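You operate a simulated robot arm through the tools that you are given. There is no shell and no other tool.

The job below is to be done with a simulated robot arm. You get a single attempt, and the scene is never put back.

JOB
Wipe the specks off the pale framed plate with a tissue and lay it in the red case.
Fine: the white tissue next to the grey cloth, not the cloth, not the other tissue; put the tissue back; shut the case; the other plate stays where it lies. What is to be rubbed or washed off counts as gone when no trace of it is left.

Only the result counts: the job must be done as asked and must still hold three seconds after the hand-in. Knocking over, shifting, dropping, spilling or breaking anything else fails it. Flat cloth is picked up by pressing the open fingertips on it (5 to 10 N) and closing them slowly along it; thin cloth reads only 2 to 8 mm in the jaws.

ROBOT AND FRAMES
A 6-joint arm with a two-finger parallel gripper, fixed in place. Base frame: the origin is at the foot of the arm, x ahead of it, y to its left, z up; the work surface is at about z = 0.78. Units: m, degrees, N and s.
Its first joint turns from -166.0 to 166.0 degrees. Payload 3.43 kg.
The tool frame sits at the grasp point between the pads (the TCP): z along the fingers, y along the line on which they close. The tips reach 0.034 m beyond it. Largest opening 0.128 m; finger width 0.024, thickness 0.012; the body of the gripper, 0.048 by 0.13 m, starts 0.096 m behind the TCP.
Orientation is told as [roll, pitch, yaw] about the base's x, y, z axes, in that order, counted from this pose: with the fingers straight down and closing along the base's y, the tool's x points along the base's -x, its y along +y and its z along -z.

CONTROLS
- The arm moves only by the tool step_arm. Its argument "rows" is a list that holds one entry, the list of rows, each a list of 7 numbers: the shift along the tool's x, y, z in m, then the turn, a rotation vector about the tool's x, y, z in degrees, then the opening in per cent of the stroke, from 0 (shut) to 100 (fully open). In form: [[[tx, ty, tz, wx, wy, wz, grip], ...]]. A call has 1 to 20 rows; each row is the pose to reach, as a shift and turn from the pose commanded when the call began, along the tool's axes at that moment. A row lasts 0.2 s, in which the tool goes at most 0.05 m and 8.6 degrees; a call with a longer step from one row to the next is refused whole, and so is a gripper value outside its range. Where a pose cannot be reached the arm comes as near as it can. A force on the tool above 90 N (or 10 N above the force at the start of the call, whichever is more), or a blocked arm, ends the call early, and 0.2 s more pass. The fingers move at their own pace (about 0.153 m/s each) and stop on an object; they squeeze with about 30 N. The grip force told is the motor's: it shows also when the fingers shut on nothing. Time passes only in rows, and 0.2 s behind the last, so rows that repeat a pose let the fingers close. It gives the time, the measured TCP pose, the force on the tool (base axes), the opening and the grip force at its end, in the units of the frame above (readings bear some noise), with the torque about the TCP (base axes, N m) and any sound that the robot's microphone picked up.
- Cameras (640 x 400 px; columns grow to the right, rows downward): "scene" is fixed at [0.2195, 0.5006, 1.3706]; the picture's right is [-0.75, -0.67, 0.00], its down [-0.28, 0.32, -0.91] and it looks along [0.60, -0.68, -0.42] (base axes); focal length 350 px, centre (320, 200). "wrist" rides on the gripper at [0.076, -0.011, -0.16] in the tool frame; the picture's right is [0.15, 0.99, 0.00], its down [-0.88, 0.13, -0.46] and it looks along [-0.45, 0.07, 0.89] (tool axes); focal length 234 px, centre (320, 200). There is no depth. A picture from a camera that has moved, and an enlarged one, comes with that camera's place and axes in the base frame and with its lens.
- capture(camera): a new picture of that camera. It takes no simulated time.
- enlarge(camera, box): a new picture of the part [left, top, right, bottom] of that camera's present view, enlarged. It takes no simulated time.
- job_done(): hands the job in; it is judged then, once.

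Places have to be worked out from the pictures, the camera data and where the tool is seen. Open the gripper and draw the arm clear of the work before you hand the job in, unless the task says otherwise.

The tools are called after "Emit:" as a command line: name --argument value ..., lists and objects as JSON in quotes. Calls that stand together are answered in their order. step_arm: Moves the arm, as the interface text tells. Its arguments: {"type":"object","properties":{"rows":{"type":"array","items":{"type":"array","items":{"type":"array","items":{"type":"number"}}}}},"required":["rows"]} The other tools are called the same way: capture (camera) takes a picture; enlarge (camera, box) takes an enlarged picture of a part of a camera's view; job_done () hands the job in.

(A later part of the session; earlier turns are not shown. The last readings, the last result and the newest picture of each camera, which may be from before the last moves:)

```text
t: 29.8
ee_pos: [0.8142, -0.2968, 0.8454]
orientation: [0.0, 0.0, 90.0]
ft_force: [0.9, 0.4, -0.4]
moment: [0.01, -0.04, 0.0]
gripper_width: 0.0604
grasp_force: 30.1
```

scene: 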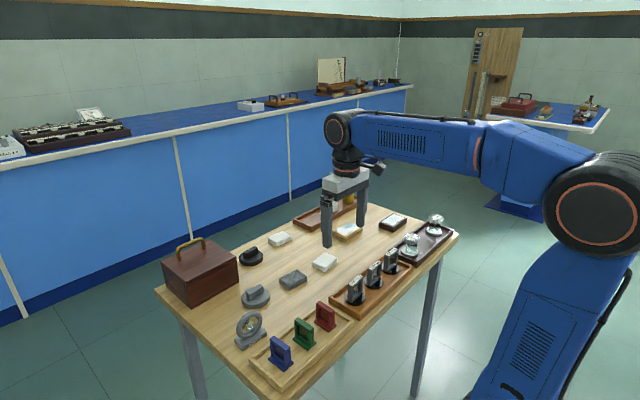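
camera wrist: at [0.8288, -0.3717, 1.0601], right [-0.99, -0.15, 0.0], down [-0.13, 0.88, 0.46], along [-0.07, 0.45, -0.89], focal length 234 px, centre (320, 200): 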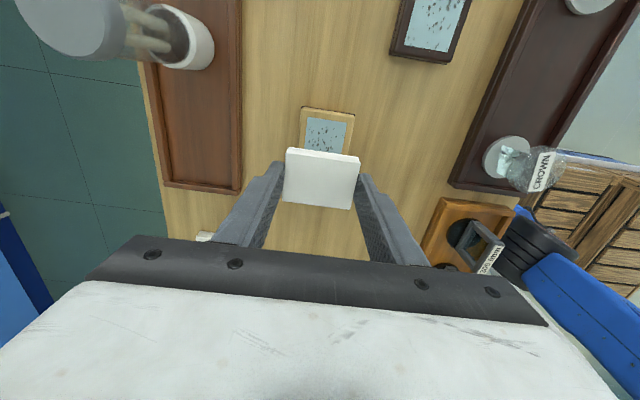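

No contact yet at 0.845; continuing down.

Emit:
step_arm --rows '[[[0, 0, 0.001, 0, 0, 0, 0], [0, 0, 0.002, 0, 0, 0, 0], [0, 0, 0.002, 0, 0, 0, 0]]]'

```text
t: 30.6
ee_pos: [0.8145, -0.2966, 0.8425]
orientation: [-0.1, 0.0, 89.9]
ft_force: [-0.3, 0.4, 0.5]
moment: [-0.02, 0.04, -0.02]
gripper_width: 0.0604
grasp_force: 30.6
```

Still free at 0.8425; two more millimetres.

Emit:
step_arm --rows '[[[0, 0, 0.001, 0, 0, 0, 0], [0, 0, 0.0015, 0, 0, 0, 0], [0, 0, 0.0015, 0, 0, 0, 0]]]'

```text
t: 31.4
ee_pos: [0.8149, -0.2955, 0.8411]
orientation: [-0.1, 0.1, 90.0]
ft_force: [0.2, 0.1, 7.8]
moment: [-0.01, 0.08, -0.05]
gripper_width: 0.0604
grasp_force: 30.2
```

Contact with about 8 N. I make a first gentle stroke along y and check the force and the plate.

Emit:
step_arm --rows '[[[0.006, 0, 0, 0, 0, 0, 0], [0.012, 0, 0, 0, 0, 0, 0], [0.018, 0, 0, 0, 0, 0, 0], [0.024, 0, 0, 0, 0, 0, 0], [0.03, 0, 0, 0, 0, 0, 0], [0.024, 0, 0, 0, 0, 0, 0], [0.018, 0, 0, 0, 0, 0, 0], [0.012, 0, 0, 0, 0, 0, 0], [0.006, 0, 0, 0, 0, 0, 0], [0, 0, 0, 0, 0, 0, 0]]]'

Emit:
enlarge --camera "scene" --box '[310, 200, 406, 260]'

Emit:
enlarge --camera "wrist" --box '[224, 100, 416, 220]'

```text
t: 33.6
ee_pos: [0.8149, -0.2957, 0.8416]
orientation: [-0.1, 0.1, 90.0]
ft_force: [-0.2, -1.4, 6.1]
moment: [-0.08, 0.03, -0.02]
gripper_width: 0.0605
grasp_force: 29.8
```

```text
6.67 times, centred on (358, 230) of scene
camera zoom: at [0.2195, 0.5006, 1.3706], right [-0.75, -0.67, 0.0], down [-0.28, 0.32, -0.91], along [0.6, -0.68, -0.42], focal length 2336 px, centre (67, 0)
```

zoom: 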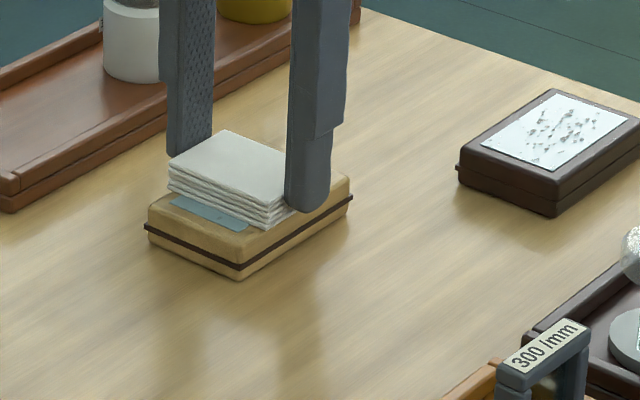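

```text
3.33 times, centred on (320, 160) of wrist
camera zoom: at [0.8266, -0.3712, 1.0008], right [-0.99, -0.15, 0.0], down [-0.13, 0.88, 0.46], along [-0.07, 0.45, -0.89], focal length 781 px, centre (320, 333)
```

zoom: 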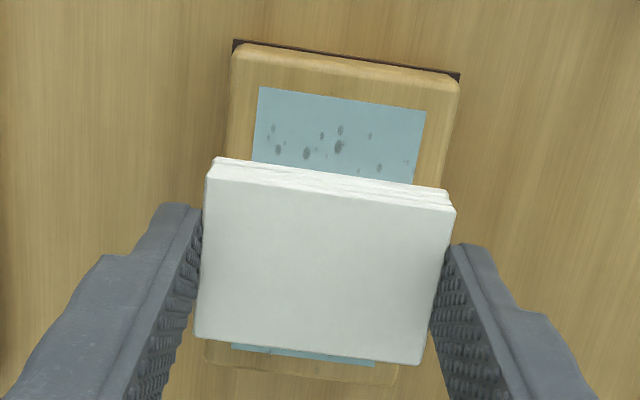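

The specks are fading and the plate stays put. I do full strokes over the whole length now.

Emit:
step_arm --rows '[[[0.008, 0, 0, 0, 0, 0, 0], [0.016, 0, 0, 0, 0, 0, 0], [0.024, 0, 0, 0, 0, 0, 0], [0.032, 0, 0, 0, 0, 0, 0], [0.024, 0, 0, 0, 0, 0, 0], [0.016, 0, 0, 0, 0, 0, 0], [0.008, 0, 0, 0, 0, 0, 0], [0, 0, 0, 0, 0, 0, 0], [-0.008, 0, 0, 0, 0, 0, 0], [-0.016, 0, 0, 0, 0, 0, 0], [-0.024, 0, 0, 0, 0, 0, 0], [-0.032, 0, 0, 0, 0, 0, 0], [-0.024, 0, 0, 0, 0, 0, 0], [-0.016, 0, 0, 0, 0, 0, 0], [-0.008, 0, 0, 0, 0, 0, 0], [0, 0, 0, 0, 0, 0, 0]]]'

Emit:
step_arm --rows '[[[0.008, 0, 0, 0, 0, 0, 0], [0.016, 0, 0, 0, 0, 0, 0], [0.024, 0, 0, 0, 0, 0, 0], [0.032, 0, 0, 0, 0, 0, 0], [0.024, 0, 0, 0, 0, 0, 0], [0.016, 0, 0, 0, 0, 0, 0], [0.008, 0, 0, 0, 0, 0, 0], [0, 0, 0, 0, 0, 0, 0], [-0.008, 0, 0, 0, 0, 0, 0], [-0.016, 0, 0, 0, 0, 0, 0], [-0.024, 0, 0, 0, 0, 0, 0], [-0.032, 0, 0, 0, 0, 0, 0], [-0.024, 0, 0, 0, 0, 0, 0], [-0.016, 0, 0, 0, 0, 0, 0], [-0.008, 0, 0, 0, 0, 0, 0], [0, 0, 0, 0, 0, 0, 0]]]'

Emit:
enlarge --camera "scene" --box '[310, 200, 406, 260]'

Emit:
enlarge --camera "wrist" --box '[224, 100, 416, 220]'

```text
t: 37.0
ee_pos: [0.8153, -0.2957, 0.8425]
orientation: [-0.2, 0.0, 90.0]
ft_force: [0.3, 0.2, 0.3]
moment: [0.03, 0.0, 0.01]
gripper_width: 0.0604
grasp_force: 30.0
```

```text
t: 40.4
ee_pos: [0.8141, -0.2965, 0.8421]
orientation: [-0.1, 0.1, 90.0]
ft_force: [0.9, 1.9, 3.4]
moment: [0.09, 0.07, -0.03]
gripper_width: 0.0604
grasp_force: 30.3
```

```text
6.67 times, centred on (358, 230) of scene
camera zoom: at [0.2195, 0.5006, 1.3706], right [-0.75, -0.67, 0.0], down [-0.28, 0.32, -0.91], along [0.6, -0.68, -0.42], focal length 2336 px, centre (67, 0)
```

zoom: 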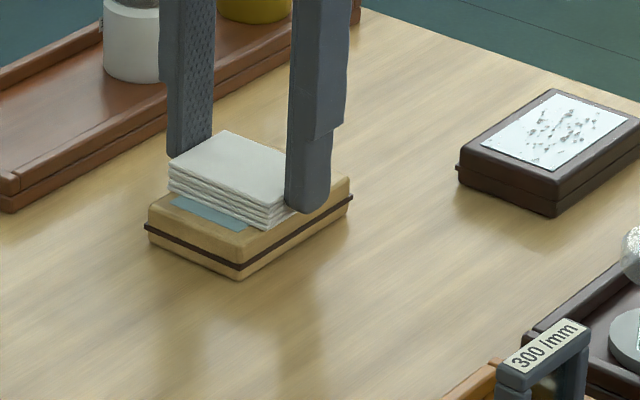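

```text
3.33 times, centred on (320, 160) of wrist
camera zoom: at [0.8261, -0.3706, 1.0008], right [-0.99, -0.15, 0.0], down [-0.13, 0.88, 0.46], along [-0.07, 0.45, -0.89], focal length 781 px, centre (320, 333)
```

zoom: 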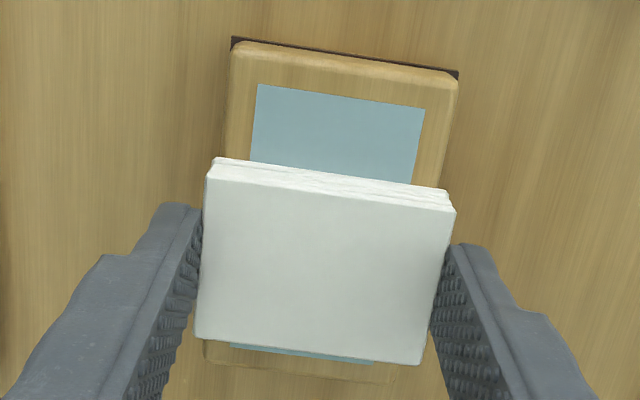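

The visible parts look clean. The force dropped, so I press 0.5 mm more and repeat strokes, with small x offsets to cover the frame sides.

Emit:
step_arm --rows '[[[0, 0, 0.0005, 0, 0, 0, 0], [0.008, 0.003, 0.0005, 0, 0, 0, 0], [0.016, 0.003, 0.0005, 0, 0, 0, 0], [0.024, 0.003, 0.0005, 0, 0, 0, 0], [0.033, 0.003, 0.0005, 0, 0, 0, 0], [0.024, 0.003, 0.0005, 0, 0, 0, 0], [0.016, 0.003, 0.0005, 0, 0, 0, 0], [0.008, 0.003, 0.0005, 0, 0, 0, 0], [0, 0.003, 0.0005, 0, 0, 0, 0], [-0.008, 0.003, 0.0005, 0, 0, 0, 0], [-0.016, 0.003, 0.0005, 0, 0, 0, 0], [-0.024, 0.003, 0.0005, 0, 0, 0, 0], [-0.033, 0.003, 0.0005, 0, 0, 0, 0], [-0.033, 0, 0.0005, 0, 0, 0, 0], [-0.024, 0, 0.0005, 0, 0, 0, 0], [-0.016, 0, 0.0005, 0, 0, 0, 0], [-0.008, 0, 0.0005, 0, 0, 0, 0], [0, 0, 0.0005, 0, 0, 0, 0]]]'

Emit:
step_arm --rows '[[[0.008, -0.003, 0, 0, 0, 0, 0], [0.016, -0.003, 0, 0, 0, 0, 0], [0.024, -0.003, 0, 0, 0, 0, 0], [0.033, -0.003, 0, 0, 0, 0, 0], [0.024, -0.003, 0, 0, 0, 0, 0], [0.016, -0.003, 0, 0, 0, 0, 0], [0.008, -0.003, 0, 0, 0, 0, 0], [0, -0.003, 0, 0, 0, 0, 0], [-0.008, -0.003, 0, 0, 0, 0, 0], [-0.016, -0.003, 0, 0, 0, 0, 0], [-0.024, -0.003, 0, 0, 0, 0, 0], [-0.033, -0.003, 0, 0, 0, 0, 0], [-0.024, 0, 0, 0, 0, 0, 0], [-0.016, 0, 0, 0, 0, 0, 0], [-0.008, 0, 0, 0, 0, 0, 0], [0, 0, 0, 0, 0, 0, 0]]]'

```text
t: 44.2
ee_pos: [0.8142, -0.2986, 0.8411]
orientation: [-0.1, 0.0, 90.0]
ft_force: [0.2, 5.3, 10.2]
moment: [0.2, 0.02, -0.01]
gripper_width: 0.0604
grasp_force: 29.9
```

```text
t: 47.6
ee_pos: [0.8139, -0.2962, 0.8404]
orientation: [-0.1, 0.0, 90.1]
ft_force: [0.7, -0.1, 0.1]
moment: [-0.03, 0.0, -0.01]
gripper_width: 0.0605
grasp_force: 30.3
```

Strokes done; I lift the pad clear and shift aside a little to inspect the plate.

Emit:
step_arm --rows '[[[0, 0, -0.01, 0, 0, 0, 0], [0, 0, -0.04, 0, 0, 0, 0], [-0.03, 0, -0.07, 0, 0, 0, 0], [-0.07, 0, -0.08, 0, 0, 0, 0], [-0.09, 0, -0.08, 0, 0, 0, 0], [-0.09, 0, -0.08, 0, 0, 0, 0]]]'

Emit:
capture --camera "wrist"

Emit:
enlarge --camera "scene" --box '[320, 210, 384, 250]'

```text
t: 49.0
ee_pos: [0.8124, -0.2061, 0.9223]
orientation: [-0.2, 0.0, 90.0]
ft_force: [0.3, -0.6, -0.7]
moment: [0.02, 0.01, -0.04]
gripper_width: 0.0605
grasp_force: 29.8
```

```text
taken
camera wrist: at [0.8252, -0.2811, 1.0814], right [-0.99, -0.15, 0.0], down [-0.13, 0.88, 0.46], along [-0.07, 0.45, -0.89], focal length 234 px, centre (320, 200)
```

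wrist: 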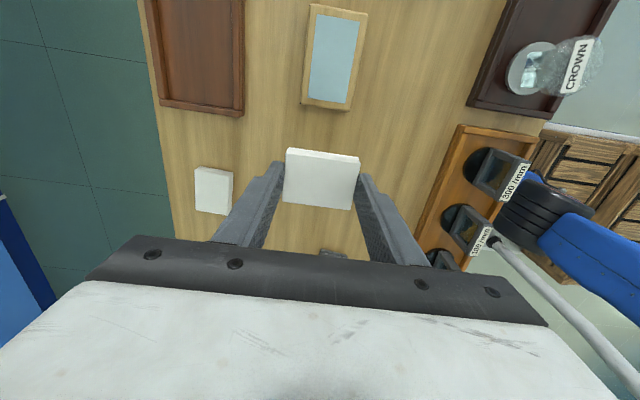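

```text
10.00 times, centred on (352, 230) of scene
camera zoom: at [0.2195, 0.5006, 1.3706], right [-0.75, -0.67, 0.0], down [-0.28, 0.32, -0.91], along [0.6, -0.68, -0.42], focal length 3503 px, centre (0, -100)
```

zoom: 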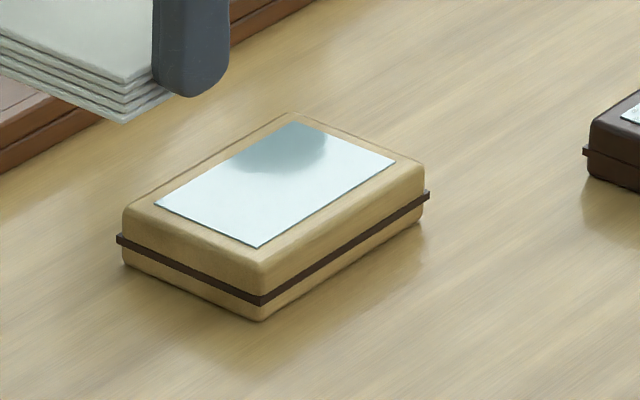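

The glass looks clear; I zoom in closely with the wrist camera to check for any trace.

Emit:
enlarge --camera "wrist" --box '[288, 0, 384, 60]'

Emit:
enlarge --camera "wrist" --box '[288, 56, 384, 116]'

Emit:
enlarge --camera "scene" --box '[330, 218, 366, 240]'

```text
6.67 times, centred on (336, 30) of wrist
camera zoom: at [0.8252, -0.2811, 1.0814], right [-0.99, -0.15, 0.0], down [-0.13, 0.88, 0.46], along [-0.07, 0.45, -0.89], focal length 1561 px, centre (213, 1333)
```

zoom: 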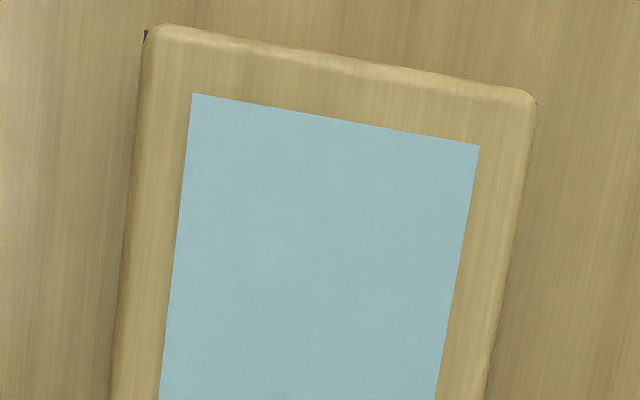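

```text
6.67 times, centred on (336, 86) of wrist
camera zoom: at [0.8252, -0.2811, 1.0814], right [-0.99, -0.15, 0.0], down [-0.13, 0.88, 0.46], along [-0.07, 0.45, -0.89], focal length 1561 px, centre (213, 960)
```

zoom: 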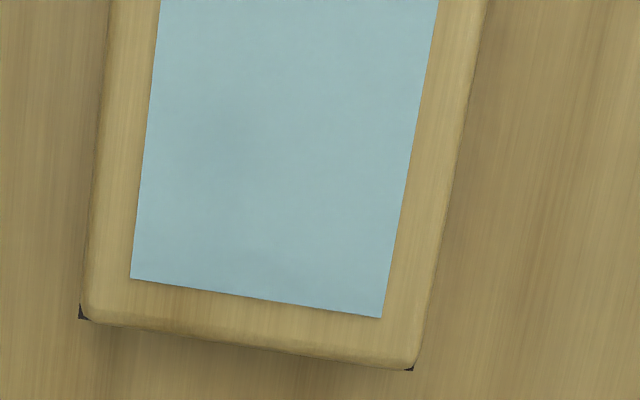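

```text
16.00 times, centred on (348, 229) of scene
camera zoom: at [0.2195, 0.5006, 1.3706], right [-0.75, -0.67, 0.0], down [-0.28, 0.32, -0.91], along [0.6, -0.68, -0.42], focal length 5606 px, centre (-128, -264)
```

zoom: 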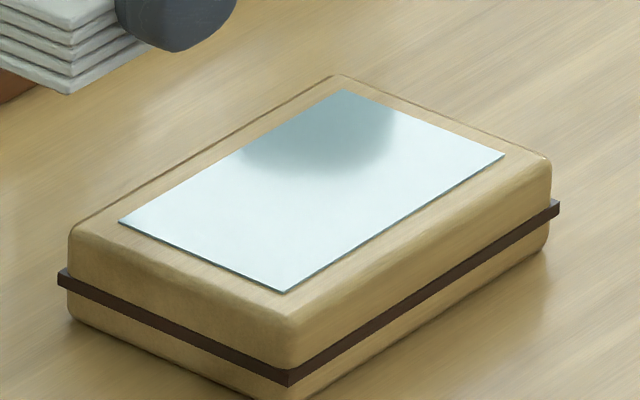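

It looks completely clear. To be sure no faint trace remains, I go back for more full passes at steady pressure.

Emit:
step_arm --rows '[[[0.03, 0, 0, 0, 0, 0, 0], [0.07, 0, 0.02, 0, 0, 0, 0], [0.09, 0, 0.05, 0, 0, 0, 0], [0.09, 0, 0.075, 0, 0, 0, 0], [0.09, 0, 0.08, 0, 0, 0, 0], [0.09, 0, 0.0805, 0, 0, 0, 0], [0.09, 0, 0.0805, 0, 0, 0, 0]]]'

```text
t: 50.6
ee_pos: [0.8136, -0.2949, 0.8402]
orientation: [0.0, 0.0, 90.0]
ft_force: [0.7, -0.3, 9.2]
moment: [0.0, -0.03, 0.01]
gripper_width: 0.0607
grasp_force: 30.6
```

Contact with 9 N. I repeat full strokes over the glass and frame.

Emit:
step_arm --rows '[[[0.008, 0, 0, 0, 0, 0, 0], [0.016, 0, 0, 0, 0, 0, 0], [0.024, 0, 0, 0, 0, 0, 0], [0.033, 0, 0, 0, 0, 0, 0], [0.024, 0, 0, 0, 0, 0, 0], [0.016, 0, 0, 0, 0, 0, 0], [0.008, 0, 0, 0, 0, 0, 0], [0, 0, 0, 0, 0, 0, 0], [-0.008, 0, 0, 0, 0, 0, 0], [-0.016, 0, 0, 0, 0, 0, 0], [-0.024, 0, 0, 0, 0, 0, 0], [-0.033, 0, 0, 0, 0, 0, 0], [-0.024, 0, 0, 0, 0, 0, 0], [-0.016, 0, 0, 0, 0, 0, 0], [-0.008, 0, 0, 0, 0, 0, 0], [0, 0, 0, 0, 0, 0, 0]]]'

Emit:
step_arm --rows '[[[0.008, 0, 0.0002, 0, 0, 0, 0], [0.016, 0, 0.0002, 0, 0, 0, 0], [0.024, 0, 0.0002, 0, 0, 0, 0], [0.033, 0, 0.0002, 0, 0, 0, 0], [0.024, 0, 0.0002, 0, 0, 0, 0], [0.016, 0, 0.0002, 0, 0, 0, 0], [0.008, 0, 0.0002, 0, 0, 0, 0], [0, 0, 0.0002, 0, 0, 0, 0], [-0.008, 0, 0.0002, 0, 0, 0, 0], [-0.016, 0, 0.0002, 0, 0, 0, 0], [-0.024, 0, 0.0002, 0, 0, 0, 0], [-0.033, 0, 0.0002, 0, 0, 0, 0], [-0.024, 0, 0.0002, 0, 0, 0, 0], [-0.016, 0, 0.0002, 0, 0, 0, 0], [-0.008, 0, 0.0002, 0, 0, 0, 0], [0, 0, 0.0002, 0, 0, 0, 0]]]'

```text
t: 54.0
ee_pos: [0.815, -0.2964, 0.8405]
orientation: [-0.1, 0.0, 90.0]
ft_force: [0.4, 6.1, 14.0]
moment: [0.23, 0.0, -0.01]
gripper_width: 0.0607
grasp_force: 30.1
```

```text
t: 57.4
ee_pos: [0.8133, -0.2963, 0.84]
orientation: [-0.1, 0.1, 90.0]
ft_force: [0.3, 2.5, 5.0]
moment: [0.08, 0.01, 0.05]
gripper_width: 0.0607
grasp_force: 29.9
```

Wiping is done. I lift the tissue and carry it back over its original spot (0.757, -0.125), turning back to its yaw of 5.4°.

Emit:
step_arm --rows '[[[0, 0, -0.02, 0, 0, 0, 0], [0, 0, -0.06, 0, 0, 0, 0], [-0.01, 0, -0.09, 0, 0, 0, 0], [-0.025, 0.005, -0.09, 0, 0, 8, 0], [-0.04, 0.01, -0.09, 0, 0, 16, 0], [-0.055, 0.015, -0.09, 0, 0, 24, 0], [-0.07, 0.02, -0.09, 0, 0, 32, 0], [-0.085, 0.026, -0.09, 0, 0, 40, 0], [-0.1, 0.032, -0.09, 0, 0, 48, 0], [-0.115, 0.038, -0.09, 0, 0, 56, 0], [-0.13, 0.044, -0.09, 0, 0, 64, 0], [-0.145, 0.05, -0.09, 0, 0, 72, 0], [-0.16, 0.055, -0.09, 0, 0, 80, 0], [-0.172, 0.0573, -0.09, 0, 0, 84.6, 0], [-0.172, 0.0573, -0.06, 0, 0, 84.6, 0], [-0.172, 0.0573, -0.03, 0, 0, 84.6, 0], [-0.172, 0.0573, -0.01, 0, 0, 84.6, 0], [-0.172, 0.0573, 0.01, 0, 0, 84.6, 0], [-0.172, 0.0573, 0.01, 0, 0, 84.6, 0]]]'

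Emit:
capture --camera "wrist"

Emit:
enlarge --camera "scene" --box '[280, 220, 376, 280]'

```text
t: 61.4
ee_pos: [0.7574, -0.1247, 0.829]
orientation: [0.0, -0.1, 5.4]
ft_force: [2.1, -0.2, -0.3]
moment: [0.05, 0.06, -0.01]
gripper_width: 0.0604
grasp_force: 30.4
```

```text
taken
camera wrist: at [0.6835, -0.1414, 0.9888], right [-0.24, 0.97, 0.0], down [0.86, 0.21, 0.46], along [0.44, 0.11, -0.89], focal length 234 px, centre (320, 200)
```

wrist: 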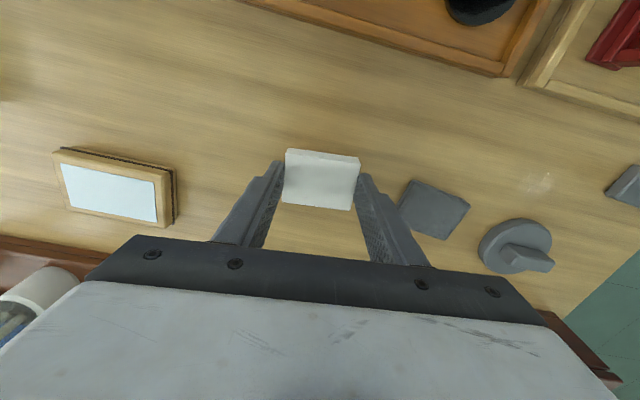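

```text
6.67 times, centred on (328, 250) of scene
camera zoom: at [0.2195, 0.5006, 1.3706], right [-0.75, -0.67, 0.0], down [-0.28, 0.32, -0.91], along [0.6, -0.68, -0.42], focal length 2336 px, centre (267, -133)
```

zoom: 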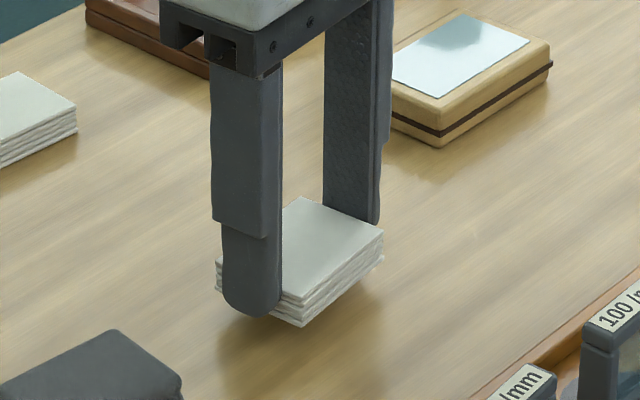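

Above the original spot. I lower until the pad touches the table.

Emit:
step_arm --rows '[[[0, 0, 0.006, 0, 0, 0, 0], [0, 0, 0.009, 0, 0, 0, 0], [0, 0, 0.0105, 0, 0, 0, 0], [0, 0, 0.0105, 0, 0, 0, 0]]]'

```text
t: 62.4
ee_pos: [0.758, -0.1239, 0.8181]
orientation: [0.0, 0.0, 5.4]
ft_force: [0.5, 0.8, -0.1]
moment: [-0.03, -0.03, 0.0]
gripper_width: 0.0608
grasp_force: 30.0
```

No contact yet; I go down another millimetre or so.

Emit:
step_arm --rows '[[[0, 0, 0.0006, 0, 0, 0, 0], [0, 0, 0.0012, 0, 0, 0, 0], [0, 0, 0.0012, 0, 0, 0, 0]]]'

```text
t: 63.2
ee_pos: [0.7581, -0.1243, 0.818]
orientation: [0.0, -0.1, 5.4]
ft_force: [0.6, 0.5, 1.9]
moment: [-0.03, 0.04, -0.03]
gripper_width: 0.0603
grasp_force: 30.0
```

Light contact (about 2 N), so the pad stands on the table. I open the fingers a little and check.

Emit:
step_arm --rows '[[[0, 0, 0, 0, 0, 0, 30], [0, 0, 0, 0, 0, 0, 49], [0, 0, 0, 0, 0, 0, 52], [0, 0, 0, 0, 0, 0, 60], [0, 0, 0, 0, 0, 0, 66], [0, 0, 0, 0, 0, 0, 66]]]'

Emit:
enlarge --camera "scene" --box '[280, 220, 376, 280]'

Emit:
enlarge --camera "wrist" --box '[220, 120, 412, 240]'

```text
t: 64.6
ee_pos: [0.7578, -0.1247, 0.8188]
orientation: [-0.1, -0.1, 5.4]
ft_force: [0.9, 0.3, 0.6]
moment: [-0.03, 0.04, -0.02]
gripper_width: 0.0846
grasp_force: 0.1
```

```text
6.67 times, centred on (328, 250) of scene
camera zoom: at [0.2195, 0.5006, 1.3706], right [-0.75, -0.67, 0.0], down [-0.28, 0.32, -0.91], along [0.6, -0.68, -0.42], focal length 2336 px, centre (267, -133)
```

zoom: 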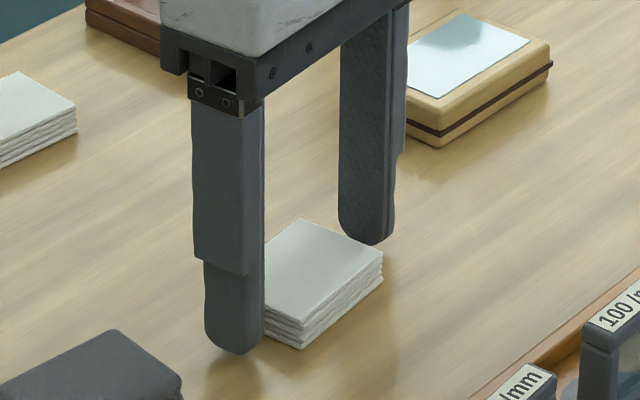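

```text
3.33 times, centred on (316, 180) of wrist
camera zoom: at [0.6836, -0.1414, 0.9775], right [-0.24, 0.97, 0.0], down [0.86, 0.21, 0.46], along [0.44, 0.11, -0.89], focal length 781 px, centre (333, 267)
```

zoom: 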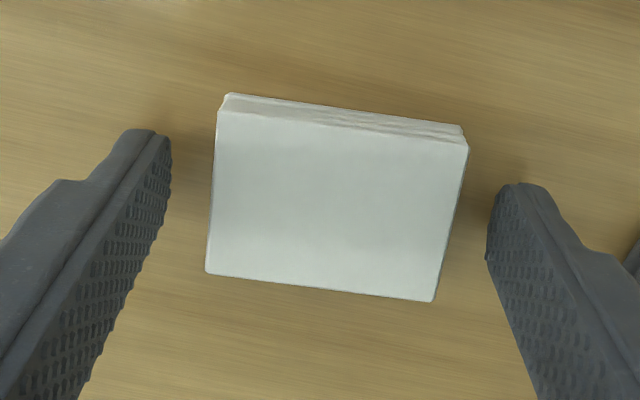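

The tissue is back within a millimetre of where it lay. I rise and go over towards the red case to study its lid and hinge.

Emit:
step_arm --rows '[[[0, 0, -0.03, 0, 0, 0, 66], [0, 0, -0.07, 0, 0, 0, 66], [0, 0, -0.11, 0, 0, 0, 66], [0, 0, -0.15, 0, 0, 0, 66], [-0.02, 0.045, -0.17, 0, 0, 2.7, 66], [-0.04, 0.09, -0.18, 0, 0, 5.4, 66], [-0.06, 0.135, -0.18, 0, 0, 5.4, 66], [-0.08, 0.18, -0.18, 0, 0, 5.4, 66], [-0.1, 0.225, -0.18, 0, 0, 5.4, 66], [-0.1159, 0.2703, -0.18, 0, 0, 5.4, 66], [-0.1159, 0.2703, -0.18, 0, 0, 5.4, 66]]]'

Emit:
capture --camera "wrist"

Emit:
enlarge --camera "scene" --box '[140, 200, 300, 300]'

```text
refused: row 5 steps farther than a row can; nothing moved
```

```text
taken
camera wrist: at [0.6836, -0.1414, 0.9775], right [-0.24, 0.97, 0.0], down [0.86, 0.21, 0.46], along [0.44, 0.11, -0.89], focal length 234 px, centre (320, 200)
```

wrist: 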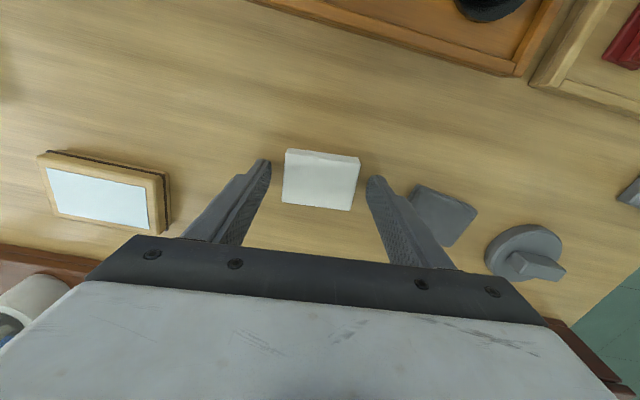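

```text
4.00 times, centred on (220, 250) of scene
camera zoom: at [0.2195, 0.5006, 1.3706], right [-0.75, -0.67, 0.0], down [-0.28, 0.32, -0.91], along [0.6, -0.68, -0.42], focal length 1401 px, centre (720, 0)
```

zoom: 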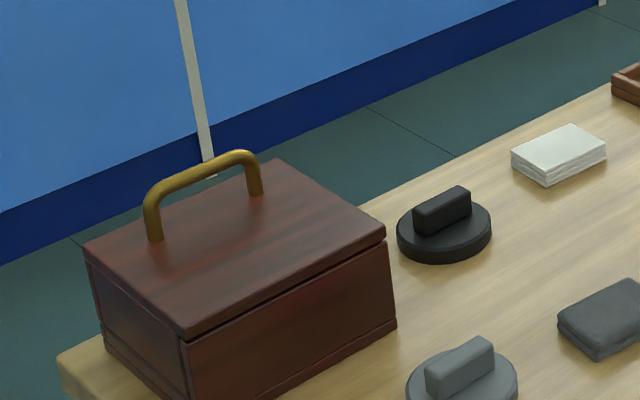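

The call was refused since a step was too long; I repeat it with shorter steps.

Emit:
step_arm --rows '[[[0, 0, -0.03, 0, 0, 0, 66], [0, 0, -0.07, 0, 0, 0, 66], [0, 0, -0.11, 0, 0, 0, 66], [0, 0, -0.15, 0, 0, 0, 66], [-0.015, 0.035, -0.17, 0, 0, 2.7, 66], [-0.03, 0.075, -0.18, 0, 0, 5.4, 66], [-0.045, 0.115, -0.18, 0, 0, 5.4, 66], [-0.06, 0.155, -0.18, 0, 0, 5.4, 66], [-0.075, 0.195, -0.18, 0, 0, 5.4, 66], [-0.095, 0.235, -0.18, 0, 0, 5.4, 66], [-0.1159, 0.2703, -0.18, 0, 0, 5.4, 66], [-0.1159, 0.2703, -0.18, 0, 0, 5.4, 66]]]'

Emit:
capture --camera "wrist"

Emit:
capture --camera "scene"

```text
t: 67.2
ee_pos: [0.8496, 0.1592, 0.9994]
orientation: [0.1, -0.1, 0.0]
ft_force: [-0.1, -0.3, 0.3]
moment: [0.01, 0.02, 0.0]
gripper_width: 0.0845
grasp_force: 0.1
```

```text
taken
camera wrist: at [0.7735, 0.1491, 1.159], right [-0.15, 0.99, 0.0], down [0.88, 0.13, 0.46], along [0.45, 0.07, -0.89], focal length 234 px, centre (320, 200)
```

wrist: 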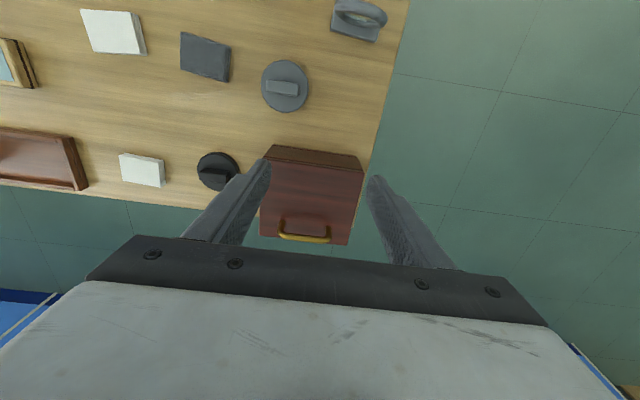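

```text
taken
```

scene: 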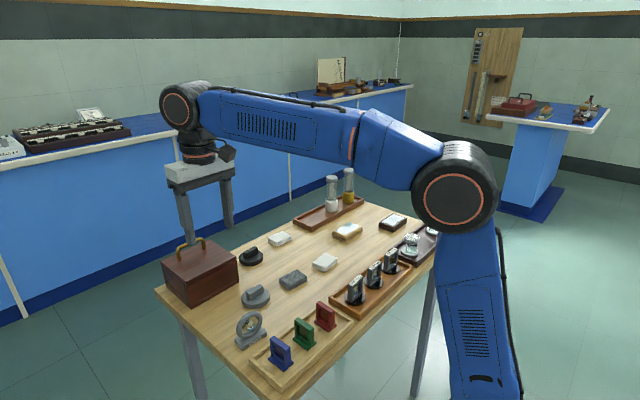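

I zoom in on the case from here to fix the lid corners and handle position.

Emit:
enlarge --camera "wrist" --box '[240, 140, 400, 240]'

Emit:
enlarge --camera "wrist" --box '[264, 195, 360, 255]'

Emit:
enlarge --camera "scene" --box '[150, 225, 246, 285]'

```text
4.00 times, centred on (320, 190) of wrist
camera zoom: at [0.7735, 0.1491, 1.159], right [-0.15, 0.99, 0.0], down [0.88, 0.13, 0.46], along [0.45, 0.07, -0.89], focal length 937 px, centre (320, 240)
```

zoom: 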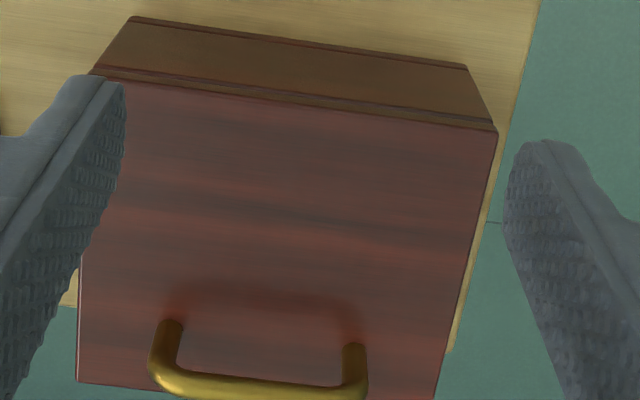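

```text
6.67 times, centred on (312, 225) of wrist
camera zoom: at [0.7735, 0.1491, 1.159], right [-0.15, 0.99, 0.0], down [0.88, 0.13, 0.46], along [0.45, 0.07, -0.89], focal length 1561 px, centre (373, 33)
```

zoom: 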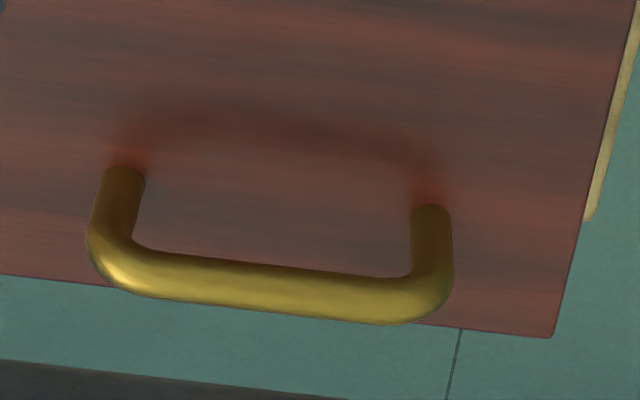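

```text
6.67 times, centred on (198, 255) of scene
camera zoom: at [0.2195, 0.5006, 1.3706], right [-0.75, -0.67, 0.0], down [-0.28, 0.32, -0.91], along [0.6, -0.68, -0.42], focal length 2336 px, centre (1133, -167)
```

zoom: 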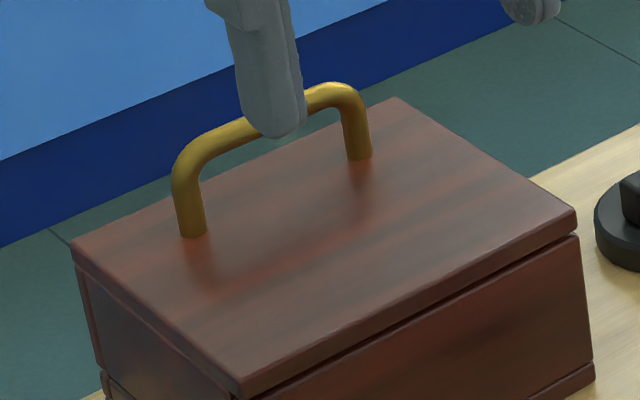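

The lid spans x 0.87–0.99, y 0.09–0.225 with the handle bar along y at about x 0.964, z 0.90. I turn the gripper so it closes along x and move over the handle at a safe height.

Emit:
step_arm --rows '[[[-0.01, 0, 0, 0, 0, -8.3, 33], [-0.02, 0, 0, 0, 0, -16.6, 33], [-0.03, 0, 0, 0, 0, -24.9, 33], [-0.04, 0, 0, 0, 0, -33.2, 33], [-0.05, 0, 0, 0, 0, -41.5, 33], [-0.06, 0, 0, 0, 0, -49.8, 33], [-0.07, 0, 0, 0, 0, -58.1, 33], [-0.08, -0.001, 0, 0, 0, -66.4, 33], [-0.09, -0.002, 0, 0, 0, -74.7, 33], [-0.1, -0.003, 0, 0, 0, -83, 33], [-0.115, -0.003, 0, 0, 0, -90, 33], [-0.115, -0.003, 0, 0, 0, -90, 33]]]'

Emit:
capture --camera "wrist"

Emit:
enlarge --camera "scene" --box '[134, 185, 262, 265]'

```text
t: 69.8
ee_pos: [0.9628, 0.153, 0.9994]
orientation: [-0.1, 0.0, 90.1]
ft_force: [0.0, -0.5, 0.4]
moment: [0.02, 0.02, 0.0]
gripper_width: 0.0423
grasp_force: 0.0
```

```text
taken
camera wrist: at [0.9746, 0.0781, 1.1583], right [-0.99, -0.15, 0.0], down [-0.13, 0.88, 0.46], along [-0.07, 0.45, -0.89], focal length 234 px, centre (320, 200)
```

wrist: 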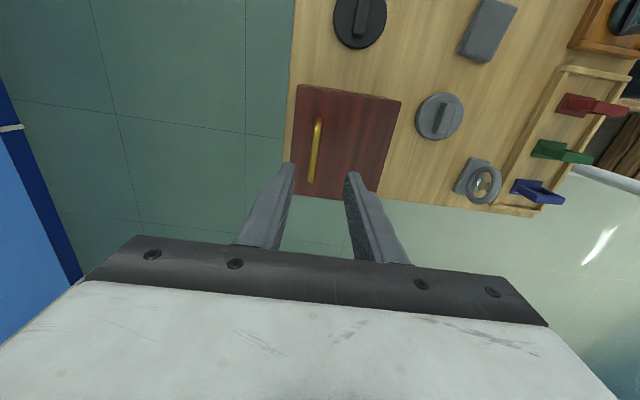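

```text
5.00 times, centred on (198, 225) of scene
camera zoom: at [0.2195, 0.5006, 1.3706], right [-0.75, -0.67, 0.0], down [-0.28, 0.32, -0.91], along [0.6, -0.68, -0.42], focal length 1752 px, centre (930, 75)
```

zoom: 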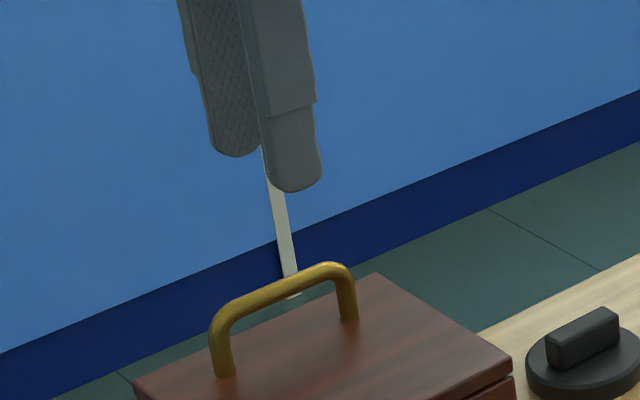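

Emit:
enlarge --camera "wrist" --box '[264, 80, 424, 180]'

```text
4.00 times, centred on (344, 130) of wrist
camera zoom: at [0.9746, 0.0781, 1.1583], right [-0.99, -0.15, 0.0], down [-0.13, 0.88, 0.46], along [-0.07, 0.45, -0.89], focal length 937 px, centre (224, 480)
```

zoom: 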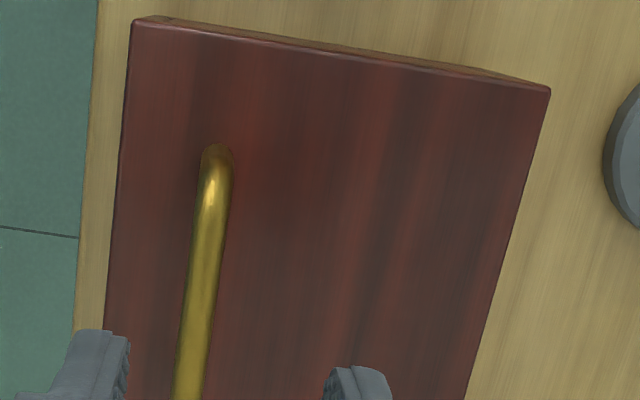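

The bar shows about 6 mm further in +x than the tool axis. I correct for that and lower until the tips are just above the bar.

Emit:
step_arm --rows '[[[0, -0.0055, 0.015, 0, 0, 0, 33], [0, -0.0055, 0.035, 0, 0, 0, 33], [0, -0.0055, 0.055, 0, 0, 0, 33], [0, -0.0055, 0.055, 0, 0, 0, 33]]]'

Emit:
enlarge --camera "wrist" --box '[240, 80, 400, 180]'

Emit:
enlarge --camera "scene" --box '[150, 205, 246, 265]'

```text
t: 70.8
ee_pos: [0.9667, 0.1547, 0.9443]
orientation: [-0.1, -0.1, 90.0]
ft_force: [0.6, -0.3, 0.7]
moment: [0.0, 0.0, -0.01]
gripper_width: 0.042
grasp_force: 0.1
```

```text
4.00 times, centred on (320, 130) of wrist
camera zoom: at [0.9792, 0.079, 1.1037], right [-0.99, -0.15, 0.0], down [-0.13, 0.88, 0.46], along [-0.07, 0.45, -0.89], focal length 937 px, centre (320, 480)
```

zoom: 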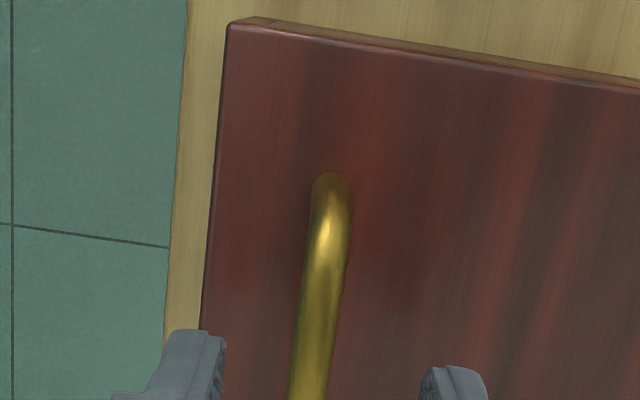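

```text
6.67 times, centred on (198, 235) of scene
camera zoom: at [0.2195, 0.5006, 1.3706], right [-0.75, -0.67, 0.0], down [-0.28, 0.32, -0.91], along [0.6, -0.68, -0.42], focal length 2336 px, centre (1133, -33)
```

zoom: 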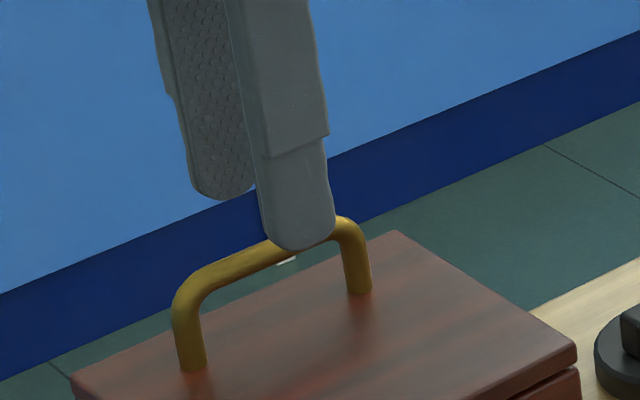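

The bar lies between the fingers, about 2 mm off-centre. I correct and descend so the fingers straddle the bar, tips about 1 cm above the lid.

Emit:
step_arm --rows '[[[0, -0.002, 0.01, 0, 0, 0, 33], [0, -0.002, 0.02, 0, 0, 0, 33], [0, -0.002, 0.03, 0, 0, 0, 33], [0, -0.002, 0.033, 0, 0, 0, 33], [0, -0.002, 0.033, 0, 0, 0, 33]]]'

Emit:
enlarge --camera "wrist" --box '[240, 80, 400, 180]'

Emit:
enlarge --camera "scene" --box '[150, 205, 246, 265]'

```text
t: 72.0
ee_pos: [0.9707, 0.1537, 0.9098]
orientation: [-0.1, 0.0, 89.9]
ft_force: [0.5, -0.1, 0.4]
moment: [-0.01, 0.0, 0.0]
gripper_width: 0.0422
grasp_force: 0.0
```

```text
4.00 times, centred on (320, 130) of wrist
camera zoom: at [0.9815, 0.0782, 1.0697], right [-0.99, -0.15, 0.0], down [-0.13, 0.88, 0.46], along [-0.07, 0.45, -0.89], focal length 937 px, centre (320, 480)
```

zoom: 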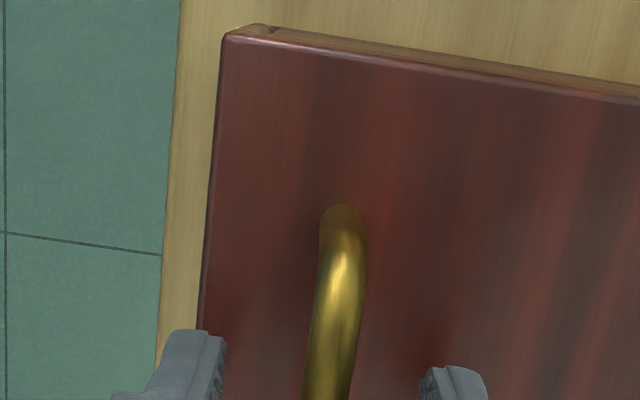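

```text
6.67 times, centred on (198, 235) of scene
camera zoom: at [0.2195, 0.5006, 1.3706], right [-0.75, -0.67, 0.0], down [-0.28, 0.32, -0.91], along [0.6, -0.68, -0.42], focal length 2336 px, centre (1133, -33)
```

zoom: 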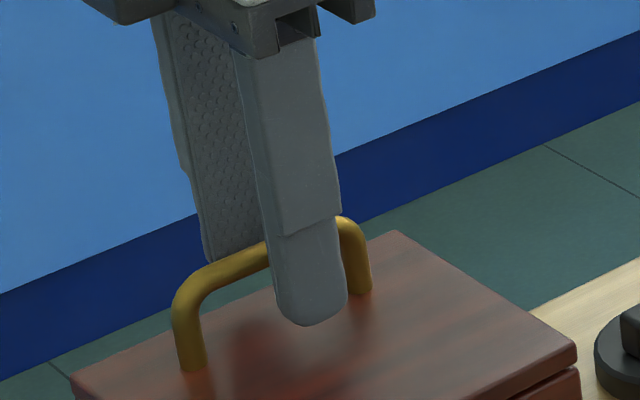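

The bar is centred between the fingers. I close on it.

Emit:
step_arm --rows '[[[0, 0, 0, 0, 0, 0, 20], [0, 0, 0, 0, 0, 0, 10], [0, 0, 0, 0, 0, 0, 4], [0, 0, 0, 0, 0, 0, 0], [0, 0, 0, 0, 0, 0, 0]]]'

```text
t: 73.2
ee_pos: [0.971, 0.1529, 0.9105]
orientation: [-0.1, 0.0, 90.0]
ft_force: [-0.6, 0.0, -0.2]
moment: [-0.04, 0.03, 0.04]
gripper_width: 0.0092
grasp_force: 43.1
```

The bar is gripped at 9 mm. I try a small opening motion of about 5° along the arc around a hinge at the -x edge and check the forces and the picture.

Emit:
step_arm --rows '[[[0, 0.0007, -0.0017, 0, 0, 0, 0], [0, 0.0015, -0.0034, 0, 0, 0, 0], [0, 0.0023, -0.005, 0, 0, 0, 0], [0, 0.0038, -0.0082, 0, 0, 0, 0]]]'

Emit:
enlarge --camera "scene" --box '[150, 215, 262, 285]'

```text
t: 74.2
ee_pos: [0.965, 0.1533, 0.9196]
orientation: [-0.1, 0.0, 90.0]
ft_force: [6.8, 3.4, 1.6]
moment: [0.18, -0.18, -0.08]
gripper_width: 0.0094
grasp_force: 43.2
```

```text
5.71 times, centred on (206, 250) of scene
camera zoom: at [0.2195, 0.5006, 1.3706], right [-0.75, -0.67, 0.0], down [-0.28, 0.32, -0.91], along [0.6, -0.68, -0.42], focal length 2002 px, centre (971, -86)
```

zoom: 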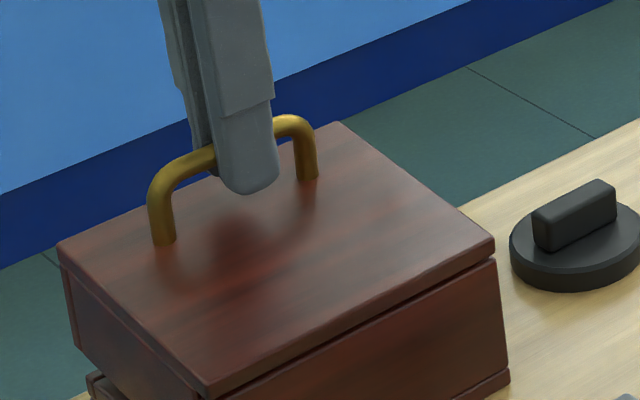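

Something moved, with a sideways force of about 7 N; I look closer to see whether the lid or the whole case is lifting.

Emit:
enlarge --camera "scene" --box '[150, 250, 246, 310]'

Emit:
capture --camera "scene"

Emit:
capture --camera "wrist"

```text
6.67 times, centred on (198, 280) of scene
camera zoom: at [0.2195, 0.5006, 1.3706], right [-0.75, -0.67, 0.0], down [-0.28, 0.32, -0.91], along [0.6, -0.68, -0.42], focal length 2336 px, centre (1133, -333)
```

zoom: 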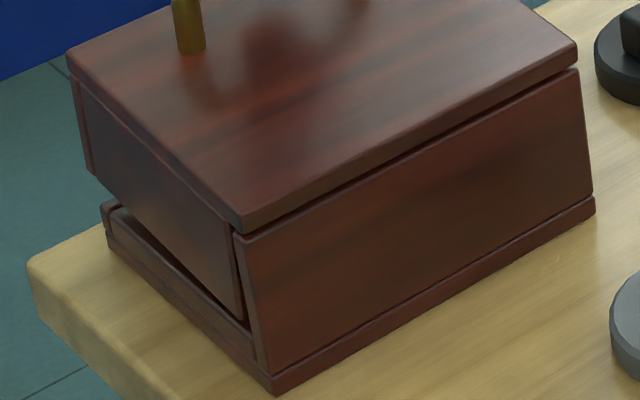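

```text
taken
```

scene: 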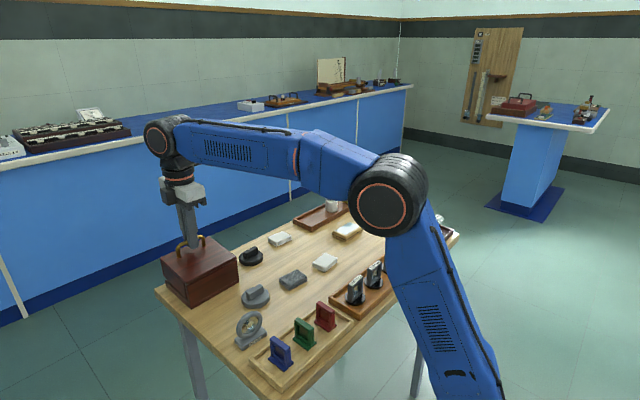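

```text
taken
camera wrist: at [0.9771, 0.0782, 1.0785], right [-0.99, -0.15, 0.0], down [-0.13, 0.88, 0.46], along [-0.07, 0.45, -0.89], focal length 234 px, centre (320, 200)
```

wrist: 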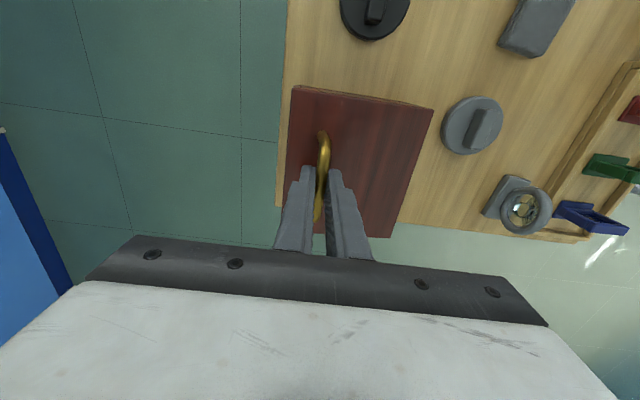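

The case is a hood hinged at the top of the -x panel: the roof and side walls rotate while the -x panel stays. The lid is following, so I continue along the arc in steps.

Emit:
step_arm --rows '[[[0, 0.0015, -0.004, 0, 0, 0, 0], [0, 0.0036, -0.008, 0, 0, 0, 0], [0, 0.0058, -0.0117, 0, 0, 0, 0], [0, 0.0083, -0.0155, 0, 0, 0, 0], [0, 0.0109, -0.019, 0, 0, 0, 0], [0, 0.0136, -0.0226, 0, 0, 0, 0]]]'

Emit:
enlarge --camera "scene" --box '[150, 215, 278, 295]'

```text
t: 75.6
ee_pos: [0.9514, 0.1531, 0.9395]
orientation: [0.2, 0.1, 90.0]
ft_force: [-24.3, -7.5, -25.4]
moment: [0.04, 0.41, -0.38]
gripper_width: 0.0096
grasp_force: 43.0
```

```text
5.00 times, centred on (214, 255) of scene
camera zoom: at [0.2195, 0.5006, 1.3706], right [-0.75, -0.67, 0.0], down [-0.28, 0.32, -0.91], along [0.6, -0.68, -0.42], focal length 1752 px, centre (850, -75)
```

zoom: 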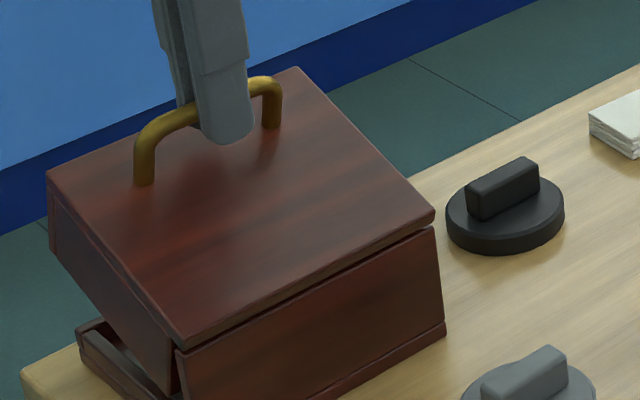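

The lid is at about 19° and the pull is inward, so the arc is a little tighter than I assumed (radius vector about 95 x 44 mm). I relax onto the better arc and go to 30°.

Emit:
step_arm --rows '[[[0, 0.0025, 0.0019, 0, 0, 0, 0], [0, 0.006, -0.0015, 0, 0, 0, 0], [0, 0.0101, -0.0052, 0, 0, 0, 0], [0, 0.0137, -0.0081, 0, 0, 0, 0], [0, 0.0173, -0.0108, 0, 0, 0, 0]]]'

Emit:
enlarge --camera "scene" --box '[150, 215, 278, 295]'

```text
t: 76.8
ee_pos: [0.9348, 0.1537, 0.9542]
orientation: [-0.2, -0.1, 90.0]
ft_force: [26.3, 0.5, 33.4]
moment: [0.43, -0.58, -0.57]
gripper_width: 0.0094
grasp_force: 43.5
```

```text
5.00 times, centred on (214, 255) of scene
camera zoom: at [0.2195, 0.5006, 1.3706], right [-0.75, -0.67, 0.0], down [-0.28, 0.32, -0.91], along [0.6, -0.68, -0.42], focal length 1752 px, centre (850, -75)
```

zoom: 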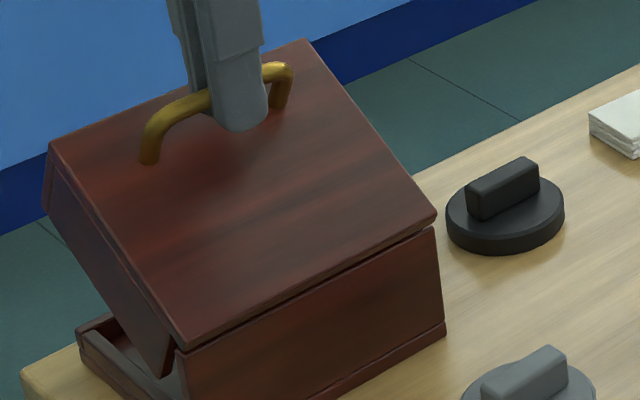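

The lid is at about 31°, but now the force points outward (26, 33 N), so I was too far inside the arc. I correct outward by about 3 mm and continue to 40°.

Emit:
step_arm --rows '[[[0, -0.0002, -0.0027, 0, 0, 0, 0], [0, 0.0028, -0.0048, 0, 0, 0, 0], [0, 0.0058, -0.0068, 0, 0, 0, 0], [0, 0.0097, -0.0091, 0, 0, 0, 0], [0, 0.0137, -0.0114, 0, 0, 0, 0]]]'

Emit:
enlarge --camera "scene" --box '[150, 205, 278, 285]'

```text
t: 78.0
ee_pos: [0.9219, 0.153, 0.9623]
orientation: [0.1, 0.0, 90.0]
ft_force: [-0.7, 7.4, -4.5]
moment: [0.46, 0.03, -0.79]
gripper_width: 0.0094
grasp_force: 43.2
```

```text
5.00 times, centred on (214, 245) of scene
camera zoom: at [0.2195, 0.5006, 1.3706], right [-0.75, -0.67, 0.0], down [-0.28, 0.32, -0.91], along [0.6, -0.68, -0.42], focal length 1752 px, centre (850, -25)
```

zoom: 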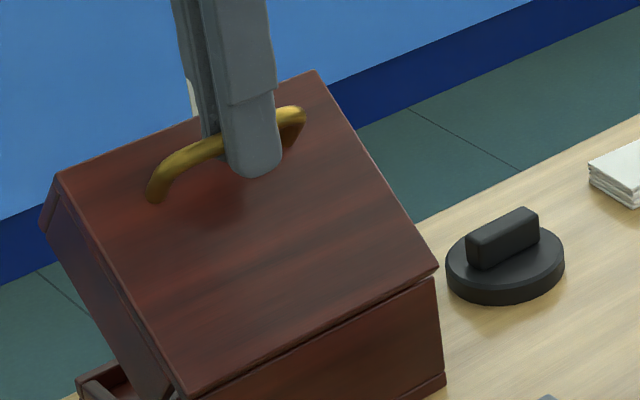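

Forces are small now and the lid is at about 40°. I follow the same arc to 60°.

Emit:
step_arm --rows '[[[0, 0.0041, -0.002, 0, 0, 0, 0], [0, 0.0083, -0.0039, 0, 0, 0, 0], [0, 0.0125, -0.0055, 0, 0, 0, 0], [0, 0.0168, -0.007, 0, 0, 0, 0], [0, 0.0213, -0.0083, 0, 0, 0, 0], [0, 0.0258, -0.0094, 0, 0, 0, 0], [0, 0.0302, -0.0103, 0, 0, 0, 0], [0, 0.0347, -0.011, 0, 0, 0, 0]]]'

Emit:
enlarge --camera "scene" --box '[150, 205, 278, 285]'

```text
t: 79.8
ee_pos: [0.8859, 0.1532, 0.9743]
orientation: [-0.1, 0.0, 90.1]
ft_force: [0.5, 7.0, -9.8]
moment: [0.6, -0.09, -1.05]
gripper_width: 0.0097
grasp_force: 43.4
```

```text
5.00 times, centred on (214, 245) of scene
camera zoom: at [0.2195, 0.5006, 1.3706], right [-0.75, -0.67, 0.0], down [-0.28, 0.32, -0.91], along [0.6, -0.68, -0.42], focal length 1752 px, centre (850, -25)
```

zoom: 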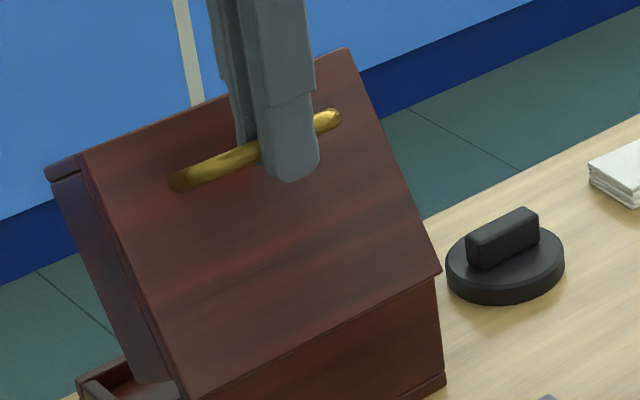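

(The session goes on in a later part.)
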